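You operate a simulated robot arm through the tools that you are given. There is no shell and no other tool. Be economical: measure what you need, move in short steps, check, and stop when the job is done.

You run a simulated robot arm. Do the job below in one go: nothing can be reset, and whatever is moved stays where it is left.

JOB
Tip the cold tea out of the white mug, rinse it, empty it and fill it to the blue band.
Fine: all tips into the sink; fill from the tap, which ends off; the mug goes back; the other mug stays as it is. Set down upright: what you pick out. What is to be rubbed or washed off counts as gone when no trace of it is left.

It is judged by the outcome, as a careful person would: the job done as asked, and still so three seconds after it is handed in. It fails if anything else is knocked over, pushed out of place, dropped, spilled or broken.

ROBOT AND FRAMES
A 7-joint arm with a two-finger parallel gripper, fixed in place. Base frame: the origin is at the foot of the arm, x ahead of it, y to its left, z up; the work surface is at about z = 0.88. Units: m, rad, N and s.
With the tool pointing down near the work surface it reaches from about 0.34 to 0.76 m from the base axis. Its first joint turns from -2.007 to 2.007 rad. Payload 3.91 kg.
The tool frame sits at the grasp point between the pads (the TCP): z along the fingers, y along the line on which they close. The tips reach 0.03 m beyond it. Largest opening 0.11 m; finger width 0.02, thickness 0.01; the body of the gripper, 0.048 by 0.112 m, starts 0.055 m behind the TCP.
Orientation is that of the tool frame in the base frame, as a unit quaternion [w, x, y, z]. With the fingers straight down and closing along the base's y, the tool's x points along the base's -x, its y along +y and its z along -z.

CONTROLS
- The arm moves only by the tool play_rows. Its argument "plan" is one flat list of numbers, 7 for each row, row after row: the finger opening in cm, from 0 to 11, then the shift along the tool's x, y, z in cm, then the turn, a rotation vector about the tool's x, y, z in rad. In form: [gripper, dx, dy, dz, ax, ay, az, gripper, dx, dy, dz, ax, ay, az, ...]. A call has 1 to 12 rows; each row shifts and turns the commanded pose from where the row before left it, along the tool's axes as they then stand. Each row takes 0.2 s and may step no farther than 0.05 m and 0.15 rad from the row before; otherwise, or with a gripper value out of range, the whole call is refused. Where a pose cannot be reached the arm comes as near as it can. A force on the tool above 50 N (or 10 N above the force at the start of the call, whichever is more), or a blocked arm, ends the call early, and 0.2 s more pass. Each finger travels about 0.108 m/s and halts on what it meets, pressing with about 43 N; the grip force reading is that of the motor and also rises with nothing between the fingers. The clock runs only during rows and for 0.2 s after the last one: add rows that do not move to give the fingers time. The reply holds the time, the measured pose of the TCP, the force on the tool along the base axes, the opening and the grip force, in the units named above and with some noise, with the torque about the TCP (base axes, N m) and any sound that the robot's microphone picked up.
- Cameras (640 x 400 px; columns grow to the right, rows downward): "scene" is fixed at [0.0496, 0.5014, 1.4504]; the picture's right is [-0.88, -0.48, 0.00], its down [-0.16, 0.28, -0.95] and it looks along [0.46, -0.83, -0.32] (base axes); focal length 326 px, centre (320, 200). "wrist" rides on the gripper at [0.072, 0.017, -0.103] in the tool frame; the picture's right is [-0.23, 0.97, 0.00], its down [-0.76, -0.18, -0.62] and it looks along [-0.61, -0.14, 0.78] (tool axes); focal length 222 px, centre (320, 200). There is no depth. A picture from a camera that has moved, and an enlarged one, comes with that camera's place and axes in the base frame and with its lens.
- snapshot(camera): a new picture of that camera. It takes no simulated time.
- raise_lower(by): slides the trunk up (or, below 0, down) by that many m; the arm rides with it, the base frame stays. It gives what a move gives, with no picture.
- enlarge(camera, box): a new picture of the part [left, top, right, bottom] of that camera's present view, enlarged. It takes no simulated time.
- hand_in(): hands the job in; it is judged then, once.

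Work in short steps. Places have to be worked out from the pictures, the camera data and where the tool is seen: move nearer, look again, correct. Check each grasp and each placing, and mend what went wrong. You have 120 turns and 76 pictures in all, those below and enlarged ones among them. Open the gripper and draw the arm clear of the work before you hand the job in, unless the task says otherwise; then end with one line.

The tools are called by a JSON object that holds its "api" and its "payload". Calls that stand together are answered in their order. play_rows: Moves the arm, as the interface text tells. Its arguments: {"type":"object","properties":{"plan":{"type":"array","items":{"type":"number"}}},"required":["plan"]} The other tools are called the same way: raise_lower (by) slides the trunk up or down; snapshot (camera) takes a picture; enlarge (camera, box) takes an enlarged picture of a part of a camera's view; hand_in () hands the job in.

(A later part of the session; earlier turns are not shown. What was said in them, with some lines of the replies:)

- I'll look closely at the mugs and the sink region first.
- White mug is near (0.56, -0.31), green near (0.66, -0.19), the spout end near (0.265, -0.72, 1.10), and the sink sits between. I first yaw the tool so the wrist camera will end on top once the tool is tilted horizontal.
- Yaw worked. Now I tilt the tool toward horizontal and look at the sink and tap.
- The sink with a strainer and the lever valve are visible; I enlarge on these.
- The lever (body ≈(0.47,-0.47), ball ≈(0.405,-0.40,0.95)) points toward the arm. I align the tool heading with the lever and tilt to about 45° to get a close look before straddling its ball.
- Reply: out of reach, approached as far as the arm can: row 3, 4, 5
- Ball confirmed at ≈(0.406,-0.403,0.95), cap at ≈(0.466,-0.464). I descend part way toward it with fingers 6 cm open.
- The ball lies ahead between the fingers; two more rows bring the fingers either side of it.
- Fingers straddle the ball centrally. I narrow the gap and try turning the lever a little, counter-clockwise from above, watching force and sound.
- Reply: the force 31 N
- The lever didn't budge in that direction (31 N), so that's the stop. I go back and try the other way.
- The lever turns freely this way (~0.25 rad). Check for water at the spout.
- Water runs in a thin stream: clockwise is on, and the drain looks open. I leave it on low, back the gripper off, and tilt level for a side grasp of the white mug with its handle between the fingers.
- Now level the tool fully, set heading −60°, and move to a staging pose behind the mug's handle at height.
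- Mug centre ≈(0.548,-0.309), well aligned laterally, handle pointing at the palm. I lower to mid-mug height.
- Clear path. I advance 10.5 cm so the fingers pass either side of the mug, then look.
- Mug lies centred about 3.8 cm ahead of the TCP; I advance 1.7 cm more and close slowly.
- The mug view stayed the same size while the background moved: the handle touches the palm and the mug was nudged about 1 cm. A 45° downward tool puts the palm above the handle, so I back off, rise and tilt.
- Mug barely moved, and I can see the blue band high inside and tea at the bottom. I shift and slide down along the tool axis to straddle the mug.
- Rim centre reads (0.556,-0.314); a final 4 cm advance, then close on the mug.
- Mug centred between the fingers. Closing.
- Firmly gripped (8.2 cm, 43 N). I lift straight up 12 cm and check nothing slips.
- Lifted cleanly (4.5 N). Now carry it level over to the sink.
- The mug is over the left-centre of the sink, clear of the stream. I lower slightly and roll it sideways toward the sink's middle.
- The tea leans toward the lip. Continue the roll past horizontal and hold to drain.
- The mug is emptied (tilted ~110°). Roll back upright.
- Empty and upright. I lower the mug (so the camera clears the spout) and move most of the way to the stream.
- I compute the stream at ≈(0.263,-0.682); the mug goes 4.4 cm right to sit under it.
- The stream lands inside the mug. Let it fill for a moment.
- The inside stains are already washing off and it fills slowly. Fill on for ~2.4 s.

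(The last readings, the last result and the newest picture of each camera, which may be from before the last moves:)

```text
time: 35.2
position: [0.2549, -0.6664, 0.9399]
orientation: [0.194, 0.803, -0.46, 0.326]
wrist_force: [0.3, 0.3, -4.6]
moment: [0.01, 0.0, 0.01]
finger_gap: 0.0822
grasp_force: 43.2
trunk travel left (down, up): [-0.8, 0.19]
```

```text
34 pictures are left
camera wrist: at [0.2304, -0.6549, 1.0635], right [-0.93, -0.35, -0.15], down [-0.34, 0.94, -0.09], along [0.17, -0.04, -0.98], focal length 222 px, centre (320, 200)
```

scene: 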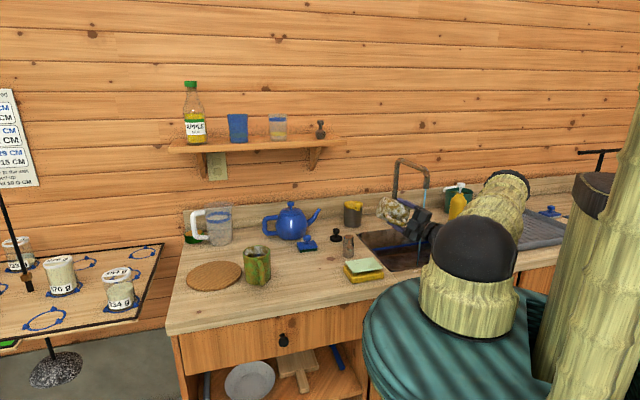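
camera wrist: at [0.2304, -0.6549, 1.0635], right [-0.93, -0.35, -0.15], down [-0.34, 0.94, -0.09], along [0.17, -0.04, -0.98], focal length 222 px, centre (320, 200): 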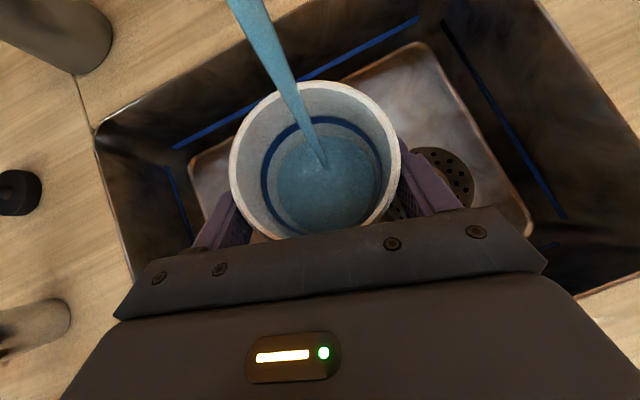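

Inside is nearly clean, about half full. A little more for a good rinse, then move left away from the stream and raise.

{"api": "play_rows", "payload": {"plan": [6, 0, 0, 0, 0, 0, 0, 6, 0, 0, 0, 0, 0, 0, 6, 0, 0, 0, 0, 0, 0, 6, 0, 0, 0, 0, 0, 0, 6, 0.1, -1.5, 0.1, 0, 0, 0, 6, 0, -2.2, 0, 0, 0, 0, 6, 0, -2.2, 0, 0, 0, 0, 6, -0.6, -1.8, -0.6, 0, 0, 0, 6, 1.5, 0, -3.2, 0, 0, 0, 6, 1.5, 0, -2.2, 0, 0, 0, 6, 1.5, 0, -1.2, 0, 0, 0]}}

{"api": "snapshot", "payload": {"camera": "wrist"}}

```text
time: 37.6
position: [0.3107, -0.6095, 1.0179]
orientation: [0.195, 0.802, -0.461, 0.326]
wrist_force: [0.4, -0.3, -4.2]
moment: [0.0, 0.03, 0.02]
finger_gap: 0.0819
grasp_force: 43.0
trunk travel left (down, up): [-0.8, 0.19]
```

```text
33 pictures are left
camera wrist: at [0.2872, -0.5978, 1.1415], right [-0.93, -0.35, -0.15], down [-0.34, 0.94, -0.09], along [0.17, -0.04, -0.98], focal length 222 px, centre (320, 200)
```

wrist: 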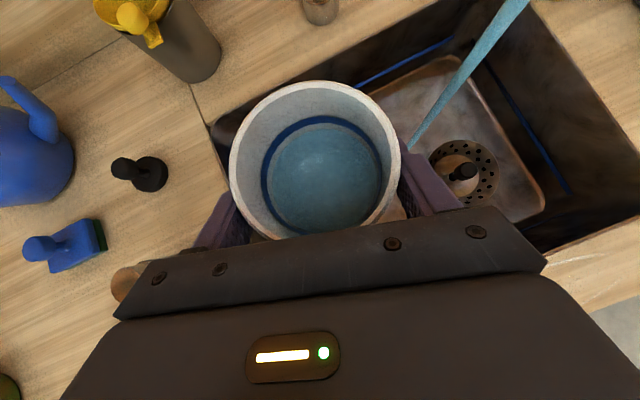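

Clean and nearly to the band: a good rinse load. Roll to dump it into the sink.

{"api": "play_rows", "payload": {"plan": [6, 0, 0, 0, 0.105, 0, 0.103, 6, 0, 0, 0, 0.105, 0, 0.103, 6, 0, 0, 0, 0.105, 0, 0.103, 6, 0, 0, 0, 0.105, 0, 0.103, 6, 0, 0, 0, 0.105, 0, 0.103, 6, 0, 0, 0, 0.105, 0, 0.103, 6, 0, 0, 0, 0.105, 0, 0.103, 6, 0, 0, 0, 0.105, 0, 0.103, 6, 0, 0, 0, 0.105, 0, 0.103, 6, 0, 0, 0, 0.105, 0, 0.103, 6, 0, 0, 0, 0.105, 0, 0.103, 6, 0, 0, 0, 0.105, 0, 0.103]}}

{"api": "play_rows", "payload": {"plan": [6, 0, 0, 0, 0.105, 0, 0.103, 6, 0, 0, 0, 0, 0, 0, 6, 0, 0, 0, 0, 0, 0, 6, 0, 0, 0, 0, 0, 0]}}

{"api": "snapshot", "payload": {"camera": "wrist"}}

{"api": "enlarge", "payload": {"camera": "scene", "box": [320, 150, 480, 280]}}

```text
time: 40.2
position: [0.3128, -0.6103, 1.0178]
orientation: [-0.496, 0.367, -0.547, 0.567]
wrist_force: [1.0, 0.8, -2.9]
moment: [-0.06, 0.05, 0.01]
finger_gap: 0.0821
grasp_force: 43.5
trunk travel left (down, up): [-0.8, 0.19]
```

```text
time: 41.2
position: [0.3118, -0.6099, 1.018]
orientation: [-0.542, 0.313, -0.535, 0.567]
wrist_force: [0.0, 0.9, -2.4]
moment: [-0.05, 0.08, -0.06]
finger_gap: 0.0821
grasp_force: 43.1
trunk travel left (down, up): [-0.8, 0.19]
```

```text
32 pictures are left
camera wrist: at [0.2044, -0.6465, 0.9608], right [0.32, 0.37, -0.87], down [-0.47, 0.86, 0.19], along [0.82, 0.34, 0.45], focal length 222 px, centre (320, 200)
```

wrist: 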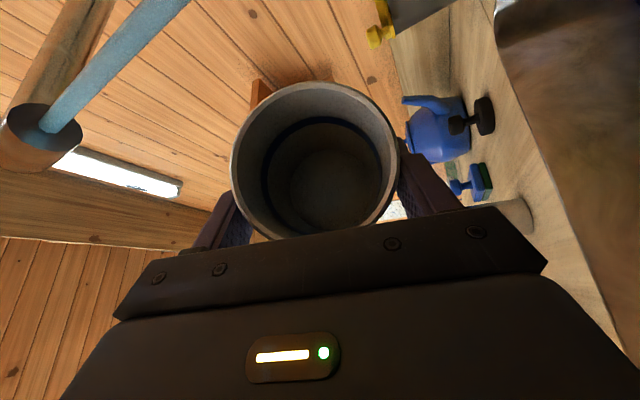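

```text
3.08 times, centred on (400, 215) of scene
camera zoom: at [0.0496, 0.5014, 1.4504], right [-0.88, -0.48, 0.0], down [-0.16, 0.28, -0.95], along [0.46, -0.83, -0.32], focal length 1003 px, centre (74, 154)
```

zoom: 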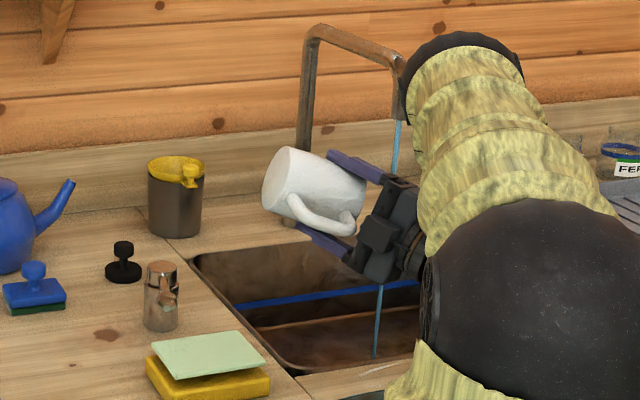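

The mug is white all over and empty. Roll back upright.

{"api": "play_rows", "payload": {"plan": [6, 0, 0, 0, -0.105, 0, -0.103, 6, 0, 0, 0, -0.105, 0, -0.103, 6, 0, 0, 0, -0.105, 0, -0.103, 6, 0, 0, 0, -0.105, 0, -0.103, 6, 0, 0, 0, -0.105, 0, -0.103, 6, 0, 0, 0, -0.105, 0, -0.103, 6, 0, 0, 0, -0.105, 0, -0.103, 6, 0, 0, 0, -0.105, 0, -0.103, 6, 0, 0, 0, -0.105, 0, -0.103, 6, 0, 0, 0, -0.105, 0, -0.103, 6, 0, 0, 0, -0.105, 0, -0.103, 6, 0, 0, 0, -0.105, 0, -0.103]}}

{"api": "play_rows", "payload": {"plan": [6, 0, 0, 0, -0.105, 0, -0.103, 6, 0, 0, 0, 0, 0, 0]}}

{"api": "snapshot", "payload": {"camera": "wrist"}}

```text
time: 43.8
position: [0.3121, -0.6086, 1.0191]
orientation: [0.136, 0.788, -0.482, 0.359]
wrist_force: [0.6, 1.1, -2.3]
moment: [0.0, 0.01, 0.03]
finger_gap: 0.082
grasp_force: 43.0
trunk travel left (down, up): [-0.8, 0.19]
```

```text
time: 44.4
position: [0.3118, -0.611, 1.0189]
orientation: [0.195, 0.802, -0.461, 0.325]
wrist_force: [-0.1, 0.0, -2.5]
moment: [0.01, 0.01, -0.02]
finger_gap: 0.082
grasp_force: 42.9
trunk travel left (down, up): [-0.8, 0.19]
```

```text
30 pictures are left
camera wrist: at [0.2872, -0.5981, 1.1423], right [-0.93, -0.35, -0.15], down [-0.34, 0.94, -0.09], along [0.17, -0.04, -0.98], focal length 222 px, centre (320, 200)
```

wrist: 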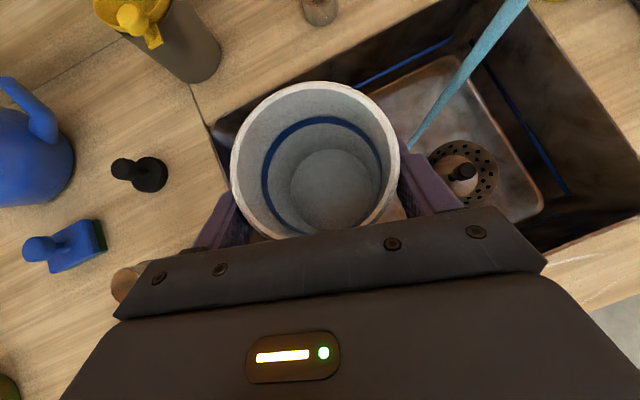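

Empty and clean. Return under the stream and begin the final fill.

{"api": "play_rows", "payload": {"plan": [6, -2.8, 0, 2.85, 0, 0, 0, 6, -2.8, 0, 2.85, 0, 0, 0, 6, 0.43, 2.58, 0.47, 0, 0, 0, 6, 0.43, 2.58, 0.47, 0, 0, 0, 6, 0.43, 2.58, 0.47, 0, 0, 0, 6, 0, 0, 0, 0, 0, 0, 6, 0, 0, 0, 0, 0, 0, 6, 0, 0, 0, 0, 0, 0, 6, 0, 0, 0, 0, 0, 0, 6, 0, 0, 0, 0, 0, 0, 6, 0, 0, 0, 0, 0, 0, 6, 0, 0, 0, 0, 0, 0]}}

{"api": "snapshot", "payload": {"camera": "wrist"}}

```text
time: 47.0
position: [0.2534, -0.6653, 0.9387]
orientation: [0.195, 0.802, -0.46, 0.327]
wrist_force: [-0.5, 0.1, -3.7]
moment: [0.03, 0.01, 0.0]
finger_gap: 0.0823
grasp_force: 42.8
trunk travel left (down, up): [-0.8, 0.19]
```

```text
29 pictures are left
camera wrist: at [0.2294, -0.6536, 1.0617], right [-0.93, -0.35, -0.15], down [-0.34, 0.94, -0.09], along [0.17, -0.04, -0.98], focal length 222 px, centre (320, 200)
```

wrist: 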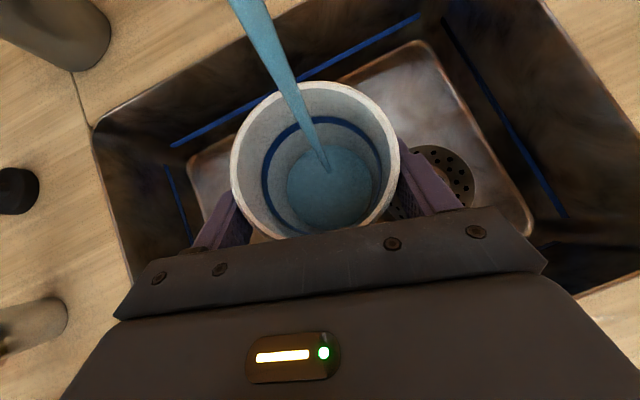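

About a third of the way; add 2.4 s more.

{"api": "play_rows", "payload": {"plan": [6, 0, 0, 0, 0, 0, 0, 6, 0, 0, 0, 0, 0, 0, 6, 0, 0, 0, 0, 0, 0, 6, 0, 0, 0, 0, 0, 0, 6, 0, 0, 0, 0, 0, 0, 6, 0, 0, 0, 0, 0, 0, 6, 0, 0, 0, 0, 0, 0, 6, 0, 0, 0, 0, 0, 0, 6, 0, 0, 0, 0, 0, 0, 6, 0, 0, 0, 0, 0, 0, 6, 0, 0, 0, 0, 0, 0]}}

{"api": "enlarge", "payload": {"camera": "wrist", "box": [220, 70, 420, 250]}}

```text
time: 49.4
position: [0.2539, -0.6653, 0.9377]
orientation: [0.195, 0.803, -0.46, 0.326]
wrist_force: [0.5, 0.5, -5.0]
moment: [0.02, 0.01, 0.02]
finger_gap: 0.0822
grasp_force: 43.1
trunk travel left (down, up): [-0.8, 0.19]
```

```text
2.22 times, centred on (320, 160) of wrist
camera zoom: at [0.2294, -0.6536, 1.0616], right [-0.93, -0.35, -0.15], down [-0.34, 0.94, -0.09], along [0.17, -0.04, -0.98], focal length 494 px, centre (320, 289)
```

zoom: 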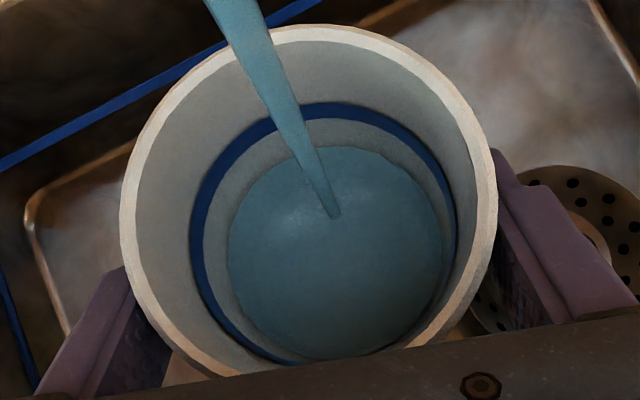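

Surface is a bit under the band; about 0.8 s more, then look.

{"api": "play_rows", "payload": {"plan": [6, 0, 0, 0, 0, 0, 0, 6, 0, 0, 0, 0, 0, 0, 6, 0, 0, 0, 0, 0, 0]}}

{"api": "enlarge", "payload": {"camera": "wrist", "box": [220, 70, 420, 250]}}

```text
time: 50.2
position: [0.254, -0.6639, 0.9385]
orientation: [0.195, 0.802, -0.461, 0.326]
wrist_force: [0.6, -0.1, -3.6]
moment: [-0.01, 0.01, 0.03]
finger_gap: 0.0823
grasp_force: 43.0
trunk travel left (down, up): [-0.8, 0.19]
```

```text
2.22 times, centred on (320, 160) of wrist
camera zoom: at [0.2294, -0.6536, 1.0616], right [-0.93, -0.35, -0.15], down [-0.34, 0.94, -0.09], along [0.17, -0.04, -0.98], focal length 494 px, centre (320, 289)
```

zoom: 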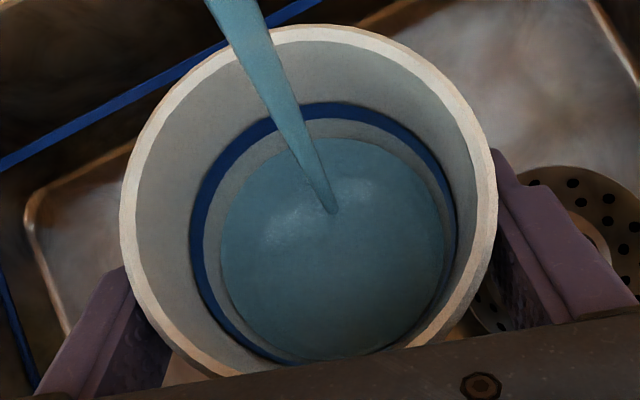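

Rate is ~9 px/s with ~27 px to mid-band; add 1.8 s.

{"api": "play_rows", "payload": {"plan": [6, 0, 0, 0, 0, 0, 0, 6, 0, 0, 0, 0, 0, 0, 6, 0, 0, 0, 0, 0, 0, 6, 0, 0, 0, 0, 0, 0, 6, 0, 0, 0, 0, 0, 0, 6, 0, 0, 0, 0, 0, 0, 6, 0, 0, 0, 0, 0, 0, 6, 0, 0, 0, 0, 0, 0]}}

{"api": "enlarge", "payload": {"camera": "wrist", "box": [220, 70, 420, 250]}}

```text
time: 52.0
position: [0.2529, -0.6649, 0.9364]
orientation: [0.195, 0.802, -0.46, 0.326]
wrist_force: [0.9, 0.1, -5.1]
moment: [0.02, -0.03, 0.01]
finger_gap: 0.082
grasp_force: 42.8
trunk travel left (down, up): [-0.8, 0.19]
```

```text
2.22 times, centred on (320, 160) of wrist
camera zoom: at [0.2294, -0.6537, 1.0616], right [-0.93, -0.35, -0.15], down [-0.34, 0.94, -0.09], along [0.17, -0.04, -0.98], focal length 494 px, centre (320, 289)
```

zoom: 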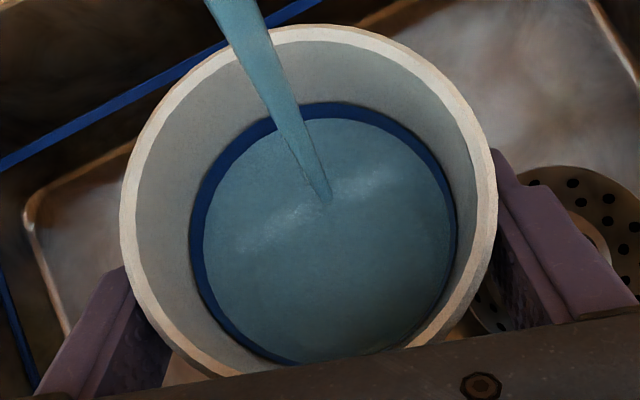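

Level is at the band's lower edge. Two more idle rows, then slide out to the left, ending mid-band.

{"api": "play_rows", "payload": {"plan": [6, 0, 0, 0, 0, 0, 0, 6, 0, 0, 0, 0, 0, 0, 6, -0.3, -2.2, -0.3, 0, 0, 0, 6, -0.4, -2.6, -0.4, 0, 0, 0, 6, -0.4, -2.4, -0.4, 0, 0, 0, 6, 0, 0, 0, 0, 0, 0]}}

{"api": "enlarge", "payload": {"camera": "wrist", "box": [220, 70, 420, 250]}}

```text
time: 53.4
position: [0.3043, -0.616, 0.9369]
orientation: [0.195, 0.801, -0.462, 0.325]
wrist_force: [-0.8, 0.1, -6.0]
moment: [0.03, 0.0, 0.01]
finger_gap: 0.0821
grasp_force: 43.2
trunk travel left (down, up): [-0.8, 0.19]
```

```text
2.22 times, centred on (320, 160) of wrist
camera zoom: at [0.281, -0.6046, 1.0606], right [-0.93, -0.34, -0.15], down [-0.33, 0.94, -0.09], along [0.17, -0.04, -0.98], focal length 494 px, centre (320, 289)
```

zoom: 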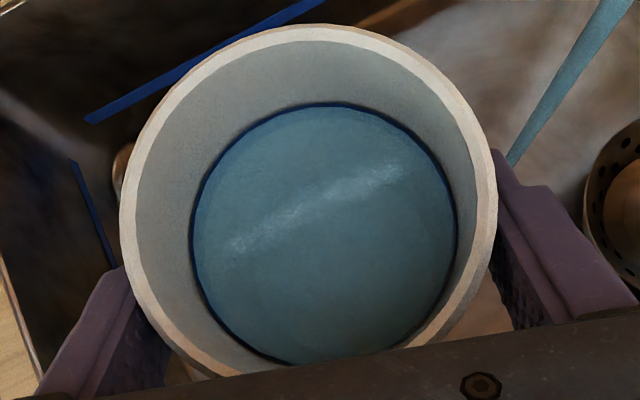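

Water stands within the blue band. Lift straight up, keeping level.

{"api": "play_rows", "payload": {"plan": [6, 1.2, 0, -1.2, 0, 0, 0, 6, 2.3, 0, -2.35, 0, 0, 0, 6, 2.3, 0, -2.35, 0, 0, 0, 6, 2.3, 0, -2.35, 0, 0, 0, 6, 1.2, 0, -1.2, 0, 0, 0, 6, -0.4, -1.5, -0.43, 0, 0, 0]}}

{"api": "play_rows", "payload": {"plan": [6, -0.8, -2.95, -0.83, 0, 0, 0, 6, -0.8, -2.95, -0.83, 0, 0, 0, 6, -0.8, -2.95, -0.83, 0, 0, 0, 6, -0.8, -2.95, -0.83, 0, 0, 0, 6, -0.8, -2.95, -0.83, 0, 0, 0, 6, -0.8, -2.95, -0.83, 0, 0, 0, 6, -0.8, -2.95, -0.83, 0, 0, 0, 6, -0.8, -2.95, -0.83, 0, 0, 0, 6, -0.8, -2.95, -0.83, 0, 0, 0, 6, -0.8, -2.95, -0.83, 0, 0, 0, 6, -0.8, -2.95, -0.83, 0, 0, 0, 6, -0.4, -1.5, -0.4, 0, 0, 0]}}

{"api": "snapshot", "payload": {"camera": "wrist"}}

```text
time: 54.8
position: [0.3222, -0.6014, 1.0715]
orientation: [0.195, 0.802, -0.461, 0.326]
wrist_force: [0.6, 0.2, -4.4]
moment: [0.03, 0.01, 0.0]
finger_gap: 0.0822
grasp_force: 43.0
trunk travel left (down, up): [-0.8, 0.19]
```

```text
time: 57.4
position: [0.5483, -0.3181, 1.0682]
orientation: [0.195, 0.802, -0.46, 0.326]
wrist_force: [-0.1, -0.6, -4.9]
moment: [0.0, 0.03, -0.02]
finger_gap: 0.0824
grasp_force: 42.8
trunk travel left (down, up): [-0.8, 0.19]
```

```text
24 pictures are left
camera wrist: at [0.5241, -0.3065, 1.1921], right [-0.93, -0.35, -0.15], down [-0.34, 0.94, -0.09], along [0.17, -0.04, -0.98], focal length 222 px, centre (320, 200)
```

wrist: 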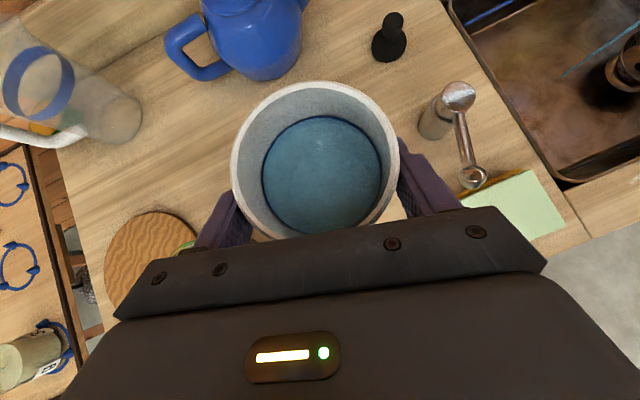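

Fix the 1.2 cm offset, and lower most of the way to the original spot.

{"api": "play_rows", "payload": {"plan": [6, -0.57, -0.94, -0.57, 0, 0, 0, 6, -2.0, 0, 2.04, 0, 0, 0, 6, -2.8, 0, 2.85, 0, 0, 0, 6, -1.4, 0, 1.43, 0, 0, 0, 6, 0, 0, 0, 0, 0, 0]}}

{"api": "enlarge", "payload": {"camera": "scene", "box": [200, 180, 400, 320]}}

```text
time: 58.6
position: [0.5514, -0.3064, 0.9789]
orientation: [0.195, 0.802, -0.461, 0.326]
wrist_force: [-0.5, 0.1, -5.2]
moment: [0.01, 0.0, 0.01]
finger_gap: 0.0819
grasp_force: 43.5
trunk travel left (down, up): [-0.8, 0.19]
```

```text
2.86 times, centred on (300, 250) of scene
camera zoom: at [0.0496, 0.5014, 1.4504], right [-0.88, -0.48, 0.0], down [-0.16, 0.28, -0.95], along [0.46, -0.83, -0.32], focal length 931 px, centre (377, 57)
```

zoom: 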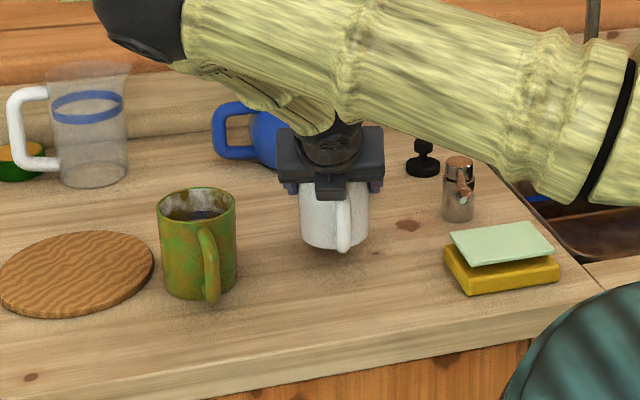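

Just ~2.8 cm to go; lower slowly to contact height.

{"api": "play_rows", "payload": {"plan": [6, -0.7, 0, 0.71, 0, 0, 0, 6, -0.6, 0, 0.61, 0, 0, 0, 6, -0.42, 0, 0.43, 0, 0, 0, 6, -0.21, 0, 0.21, 0, 0, 0, 6, 0, 0, 0, 0, 0, 0]}}

```text
time: 59.8
position: [0.5506, -0.3066, 0.954]
orientation: [0.194, 0.802, -0.46, 0.327]
wrist_force: [1.0, -0.8, 2.2]
moment: [0.05, -0.29, -0.01]
finger_gap: 0.0822
grasp_force: 42.6
trunk travel left (down, up): [-0.8, 0.19]
```

Touched down (force now +2 N). Open gently.

{"api": "play_rows", "payload": {"plan": [8.3, 0, 0, 0, 0, 0, 0, 8.6, 0, 0, 0, 0, 0, 0, 9.5, 0, 0, 0, 0, 0, 0, 11, 0, 0, 0, 0, 0, 0, 11, 0, 0, 0, 0, 0, 0]}}

{"api": "snapshot", "payload": {"camera": "wrist"}}

```text
time: 61.0
position: [0.5498, -0.3068, 0.9545]
orientation: [0.195, 0.802, -0.461, 0.326]
wrist_force: [-0.4, -0.4, -0.8]
moment: [0.01, 0.0, -0.01]
finger_gap: 0.11
grasp_force: 0.1
trunk travel left (down, up): [-0.8, 0.19]
```

```text
22 pictures are left
camera wrist: at [0.5265, -0.2954, 1.0769], right [-0.93, -0.35, -0.15], down [-0.34, 0.94, -0.09], along [0.17, -0.04, -0.98], focal length 222 px, centre (320, 200)
```

wrist: 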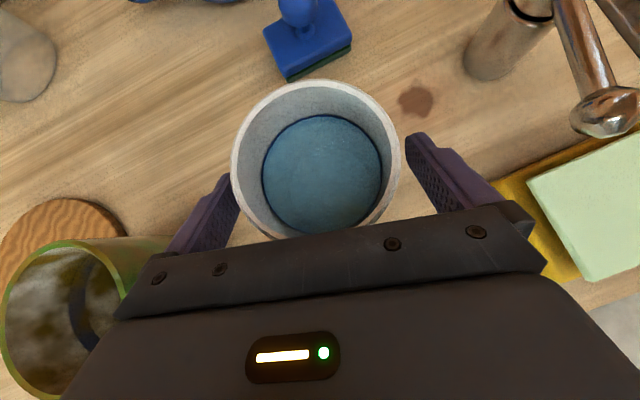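

The mug stands where it came from, filled to the band. Retreat along the tool axis and move over to the tap lever.

{"api": "play_rows", "payload": {"plan": [11, 0, 0, -3, 0, 0, 0, 11, 0, 0, -4.5, 0, 0, 0, 11, 0, 0, -4.5, 0, 0, 0, 9, 0.1, 3.68, 0.2, 0, 0, 0, 7, 0.1, 3.68, 0.2, 0, 0, 0, 6, 0.1, 3.68, 0.2, 0, 0, 0, 6, 0.1, 3.68, 0.2, 0, 0, 0]}}

{"api": "snapshot", "payload": {"camera": "wrist"}}

```text
time: 62.6
position: [0.3845, -0.3148, 1.0379]
orientation: [0.194, 0.803, -0.46, 0.326]
wrist_force: [-0.2, 0.6, -0.8]
moment: [0.03, 0.03, -0.03]
finger_gap: 0.0599
grasp_force: 0.0
trunk travel left (down, up): [-0.8, 0.19]
```

```text
21 pictures are left
camera wrist: at [0.3614, -0.3028, 1.1621], right [-0.93, -0.35, -0.15], down [-0.34, 0.94, -0.09], along [0.17, -0.04, -0.98], focal length 222 px, centre (320, 200)
```

wrist: 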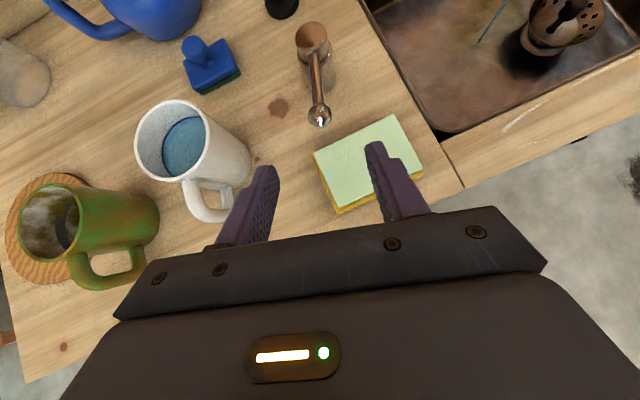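

Ball sits straight ahead along the tool axis; advance 11 cm to straddle it.

{"api": "play_rows", "payload": {"plan": [6, 0.07, 0, 3.66, 0, 0, 0, 6, 0.07, 0, 3.66, 0, 0, 0, 6, 0.07, 0, 3.66, 0, 0, 0, 3, 0, 0, 0, 0, 0, 0, 3, 0, 0, 0, 0, 0, 0]}}

{"api": "snapshot", "payload": {"camera": "wrist"}}

```text
time: 63.8
position: [0.4257, -0.383, 0.9607]
orientation: [0.195, 0.802, -0.461, 0.326]
wrist_force: [-0.1, -0.4, 0.4]
moment: [0.02, -0.02, -0.01]
finger_gap: 0.0301
grasp_force: 0.0
trunk travel left (down, up): [-0.8, 0.19]
```

```text
20 pictures are left
camera wrist: at [0.4013, -0.3704, 1.0843], right [-0.93, -0.35, -0.15], down [-0.34, 0.94, -0.09], along [0.17, -0.04, -0.98], focal length 222 px, centre (320, 200)
```

wrist: 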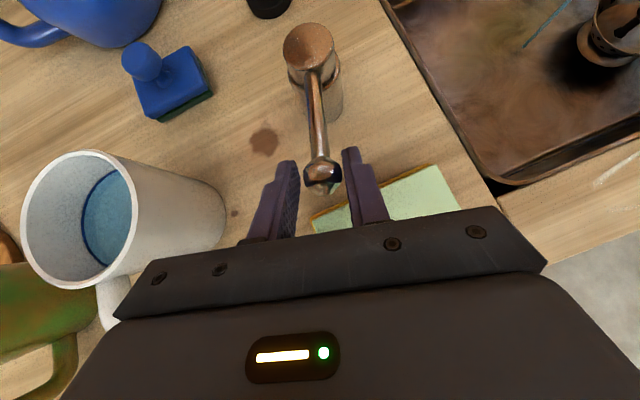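

Now push the lever back counter-clockwise to its stop.

{"api": "play_rows", "payload": {"plan": [3, 0.08, 1.45, 0.07, 0.104, 0, -0.105, 3, 0.08, 1.45, 0.07, 0.104, 0, -0.105, 3, 0.04, 0.7, 0.03, 0.05, 0, -0.05, 3, 0, 0.3, 0, 0, 0, 0]}}

{"api": "enlarge", "payload": {"camera": "scene", "box": [320, 140, 480, 270]}}

{"api": "snapshot", "payload": {"camera": "wrist"}}

```text
time: 64.8
position: [0.3972, -0.4077, 0.9601]
orientation: [0.129, 0.874, -0.305, 0.355]
wrist_force: [7.4, 7.7, 0.5]
moment: [0.04, -0.12, 0.08]
finger_gap: 0.0354
grasp_force: 5.5
trunk travel left (down, up): [-0.8, 0.19]
```

```text
3.08 times, centred on (400, 205) of scene
camera zoom: at [0.0496, 0.5014, 1.4504], right [-0.88, -0.48, 0.0], down [-0.16, 0.28, -0.95], along [0.46, -0.83, -0.32], focal length 1003 px, centre (74, 185)
```

zoom: 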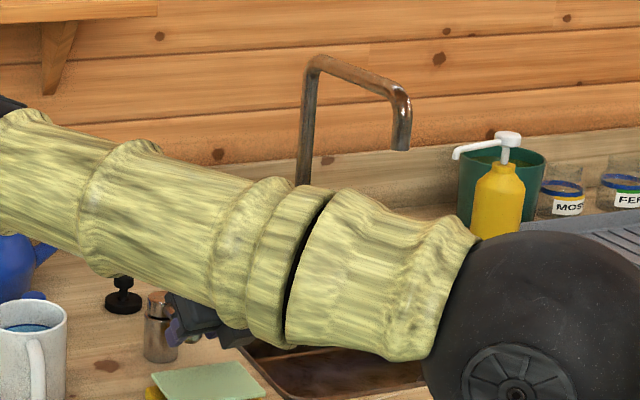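

```text
18 pictures are left
camera wrist: at [0.3712, -0.4052, 1.0852], right [-0.74, -0.66, -0.15], down [-0.65, 0.75, -0.09], along [0.17, 0.03, -0.98], focal length 222 px, centre (320, 200)
```

wrist: 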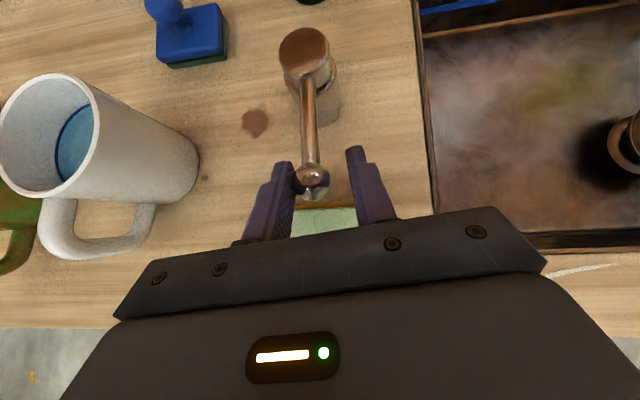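

No stream, lever at its stop: the tap is off. Ease off, open and withdraw upward.

{"api": "play_rows", "payload": {"plan": [4, 0, -0.6, 0, 0, 0, 0, 6, 0, 0, 0, 0, 0, 0, 6, 0, 0, -4, 0, 0, 0, 6, 0, 0, -4, 0, 0, 0, 8, 0, 0, -4, 0, 0, 0, 8, 2.5, 0, -2.5, 0, 0, 0, 8, 2.5, 0, -2.5, 0, 0, 0, 8, 0, 4, 0, 0, 0, 0, 8, 0, 4, 0, 0, 0, 0]}}

{"api": "snapshot", "payload": {"camera": "scene"}}

{"api": "snapshot", "payload": {"camera": "wrist"}}

{"api": "enlarge", "payload": {"camera": "scene", "box": [170, 180, 400, 324]}}

```text
time: 66.8
position: [0.2849, -0.4129, 1.1185]
orientation: [0.131, 0.873, -0.308, 0.355]
wrist_force: [-0.8, -0.3, 0.2]
moment: [-0.03, -0.01, 0.06]
finger_gap: 0.0798
grasp_force: 0.1
trunk travel left (down, up): [-0.8, 0.19]
```

```text
17 pictures are left
```

scene: 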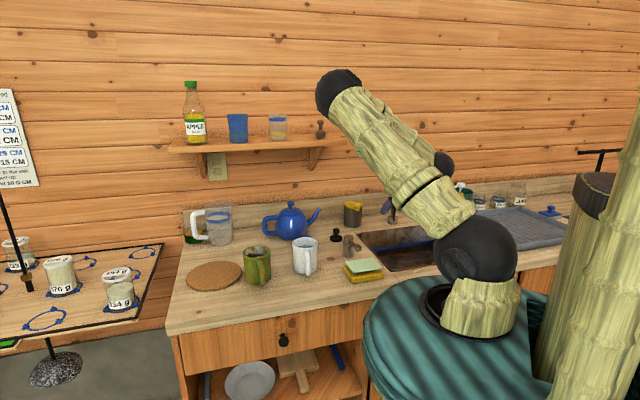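

```text
16 pictures are left
camera wrist: at [0.2582, -0.4116, 1.2434], right [-0.74, -0.66, -0.15], down [-0.65, 0.75, -0.09], along [0.17, 0.03, -0.98], focal length 222 px, centre (320, 200)
```

wrist: 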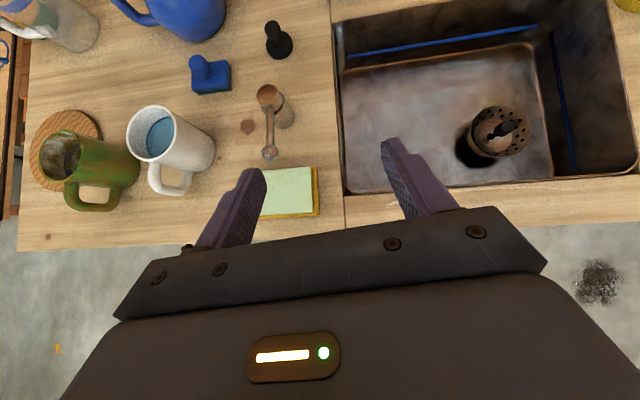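

```text
2.78 times, centred on (285, 252) of scene
camera zoom: at [0.0496, 0.5014, 1.4504], right [-0.88, -0.48, 0.0], down [-0.16, 0.28, -0.95], along [0.46, -0.83, -0.32], focal length 906 px, centre (417, 56)
```

zoom: 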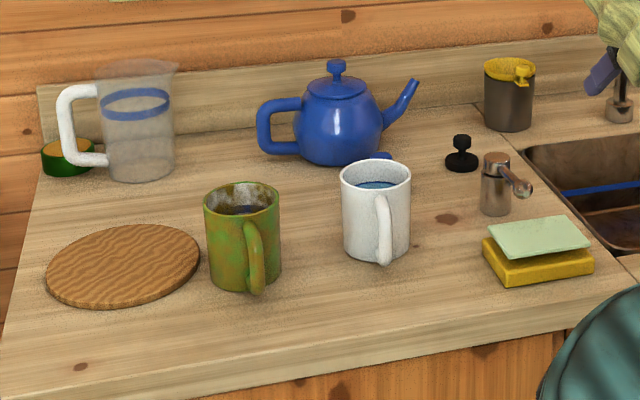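

Everything checks: the mug is clean, filled to the band and back upright in its place (about a centimetre off), the lever is in its off position, and the rest is undisturbed with the gripper open and clear. Handing in.

{"api": "hand_in", "payload": {}}

```text
The job is handed in.
```

The white mug was emptied into the sink, rinsed clean, emptied again and filled to the blue band; it is back upright about 1 cm from where it started, the tap is off, and the green mug was not touched.
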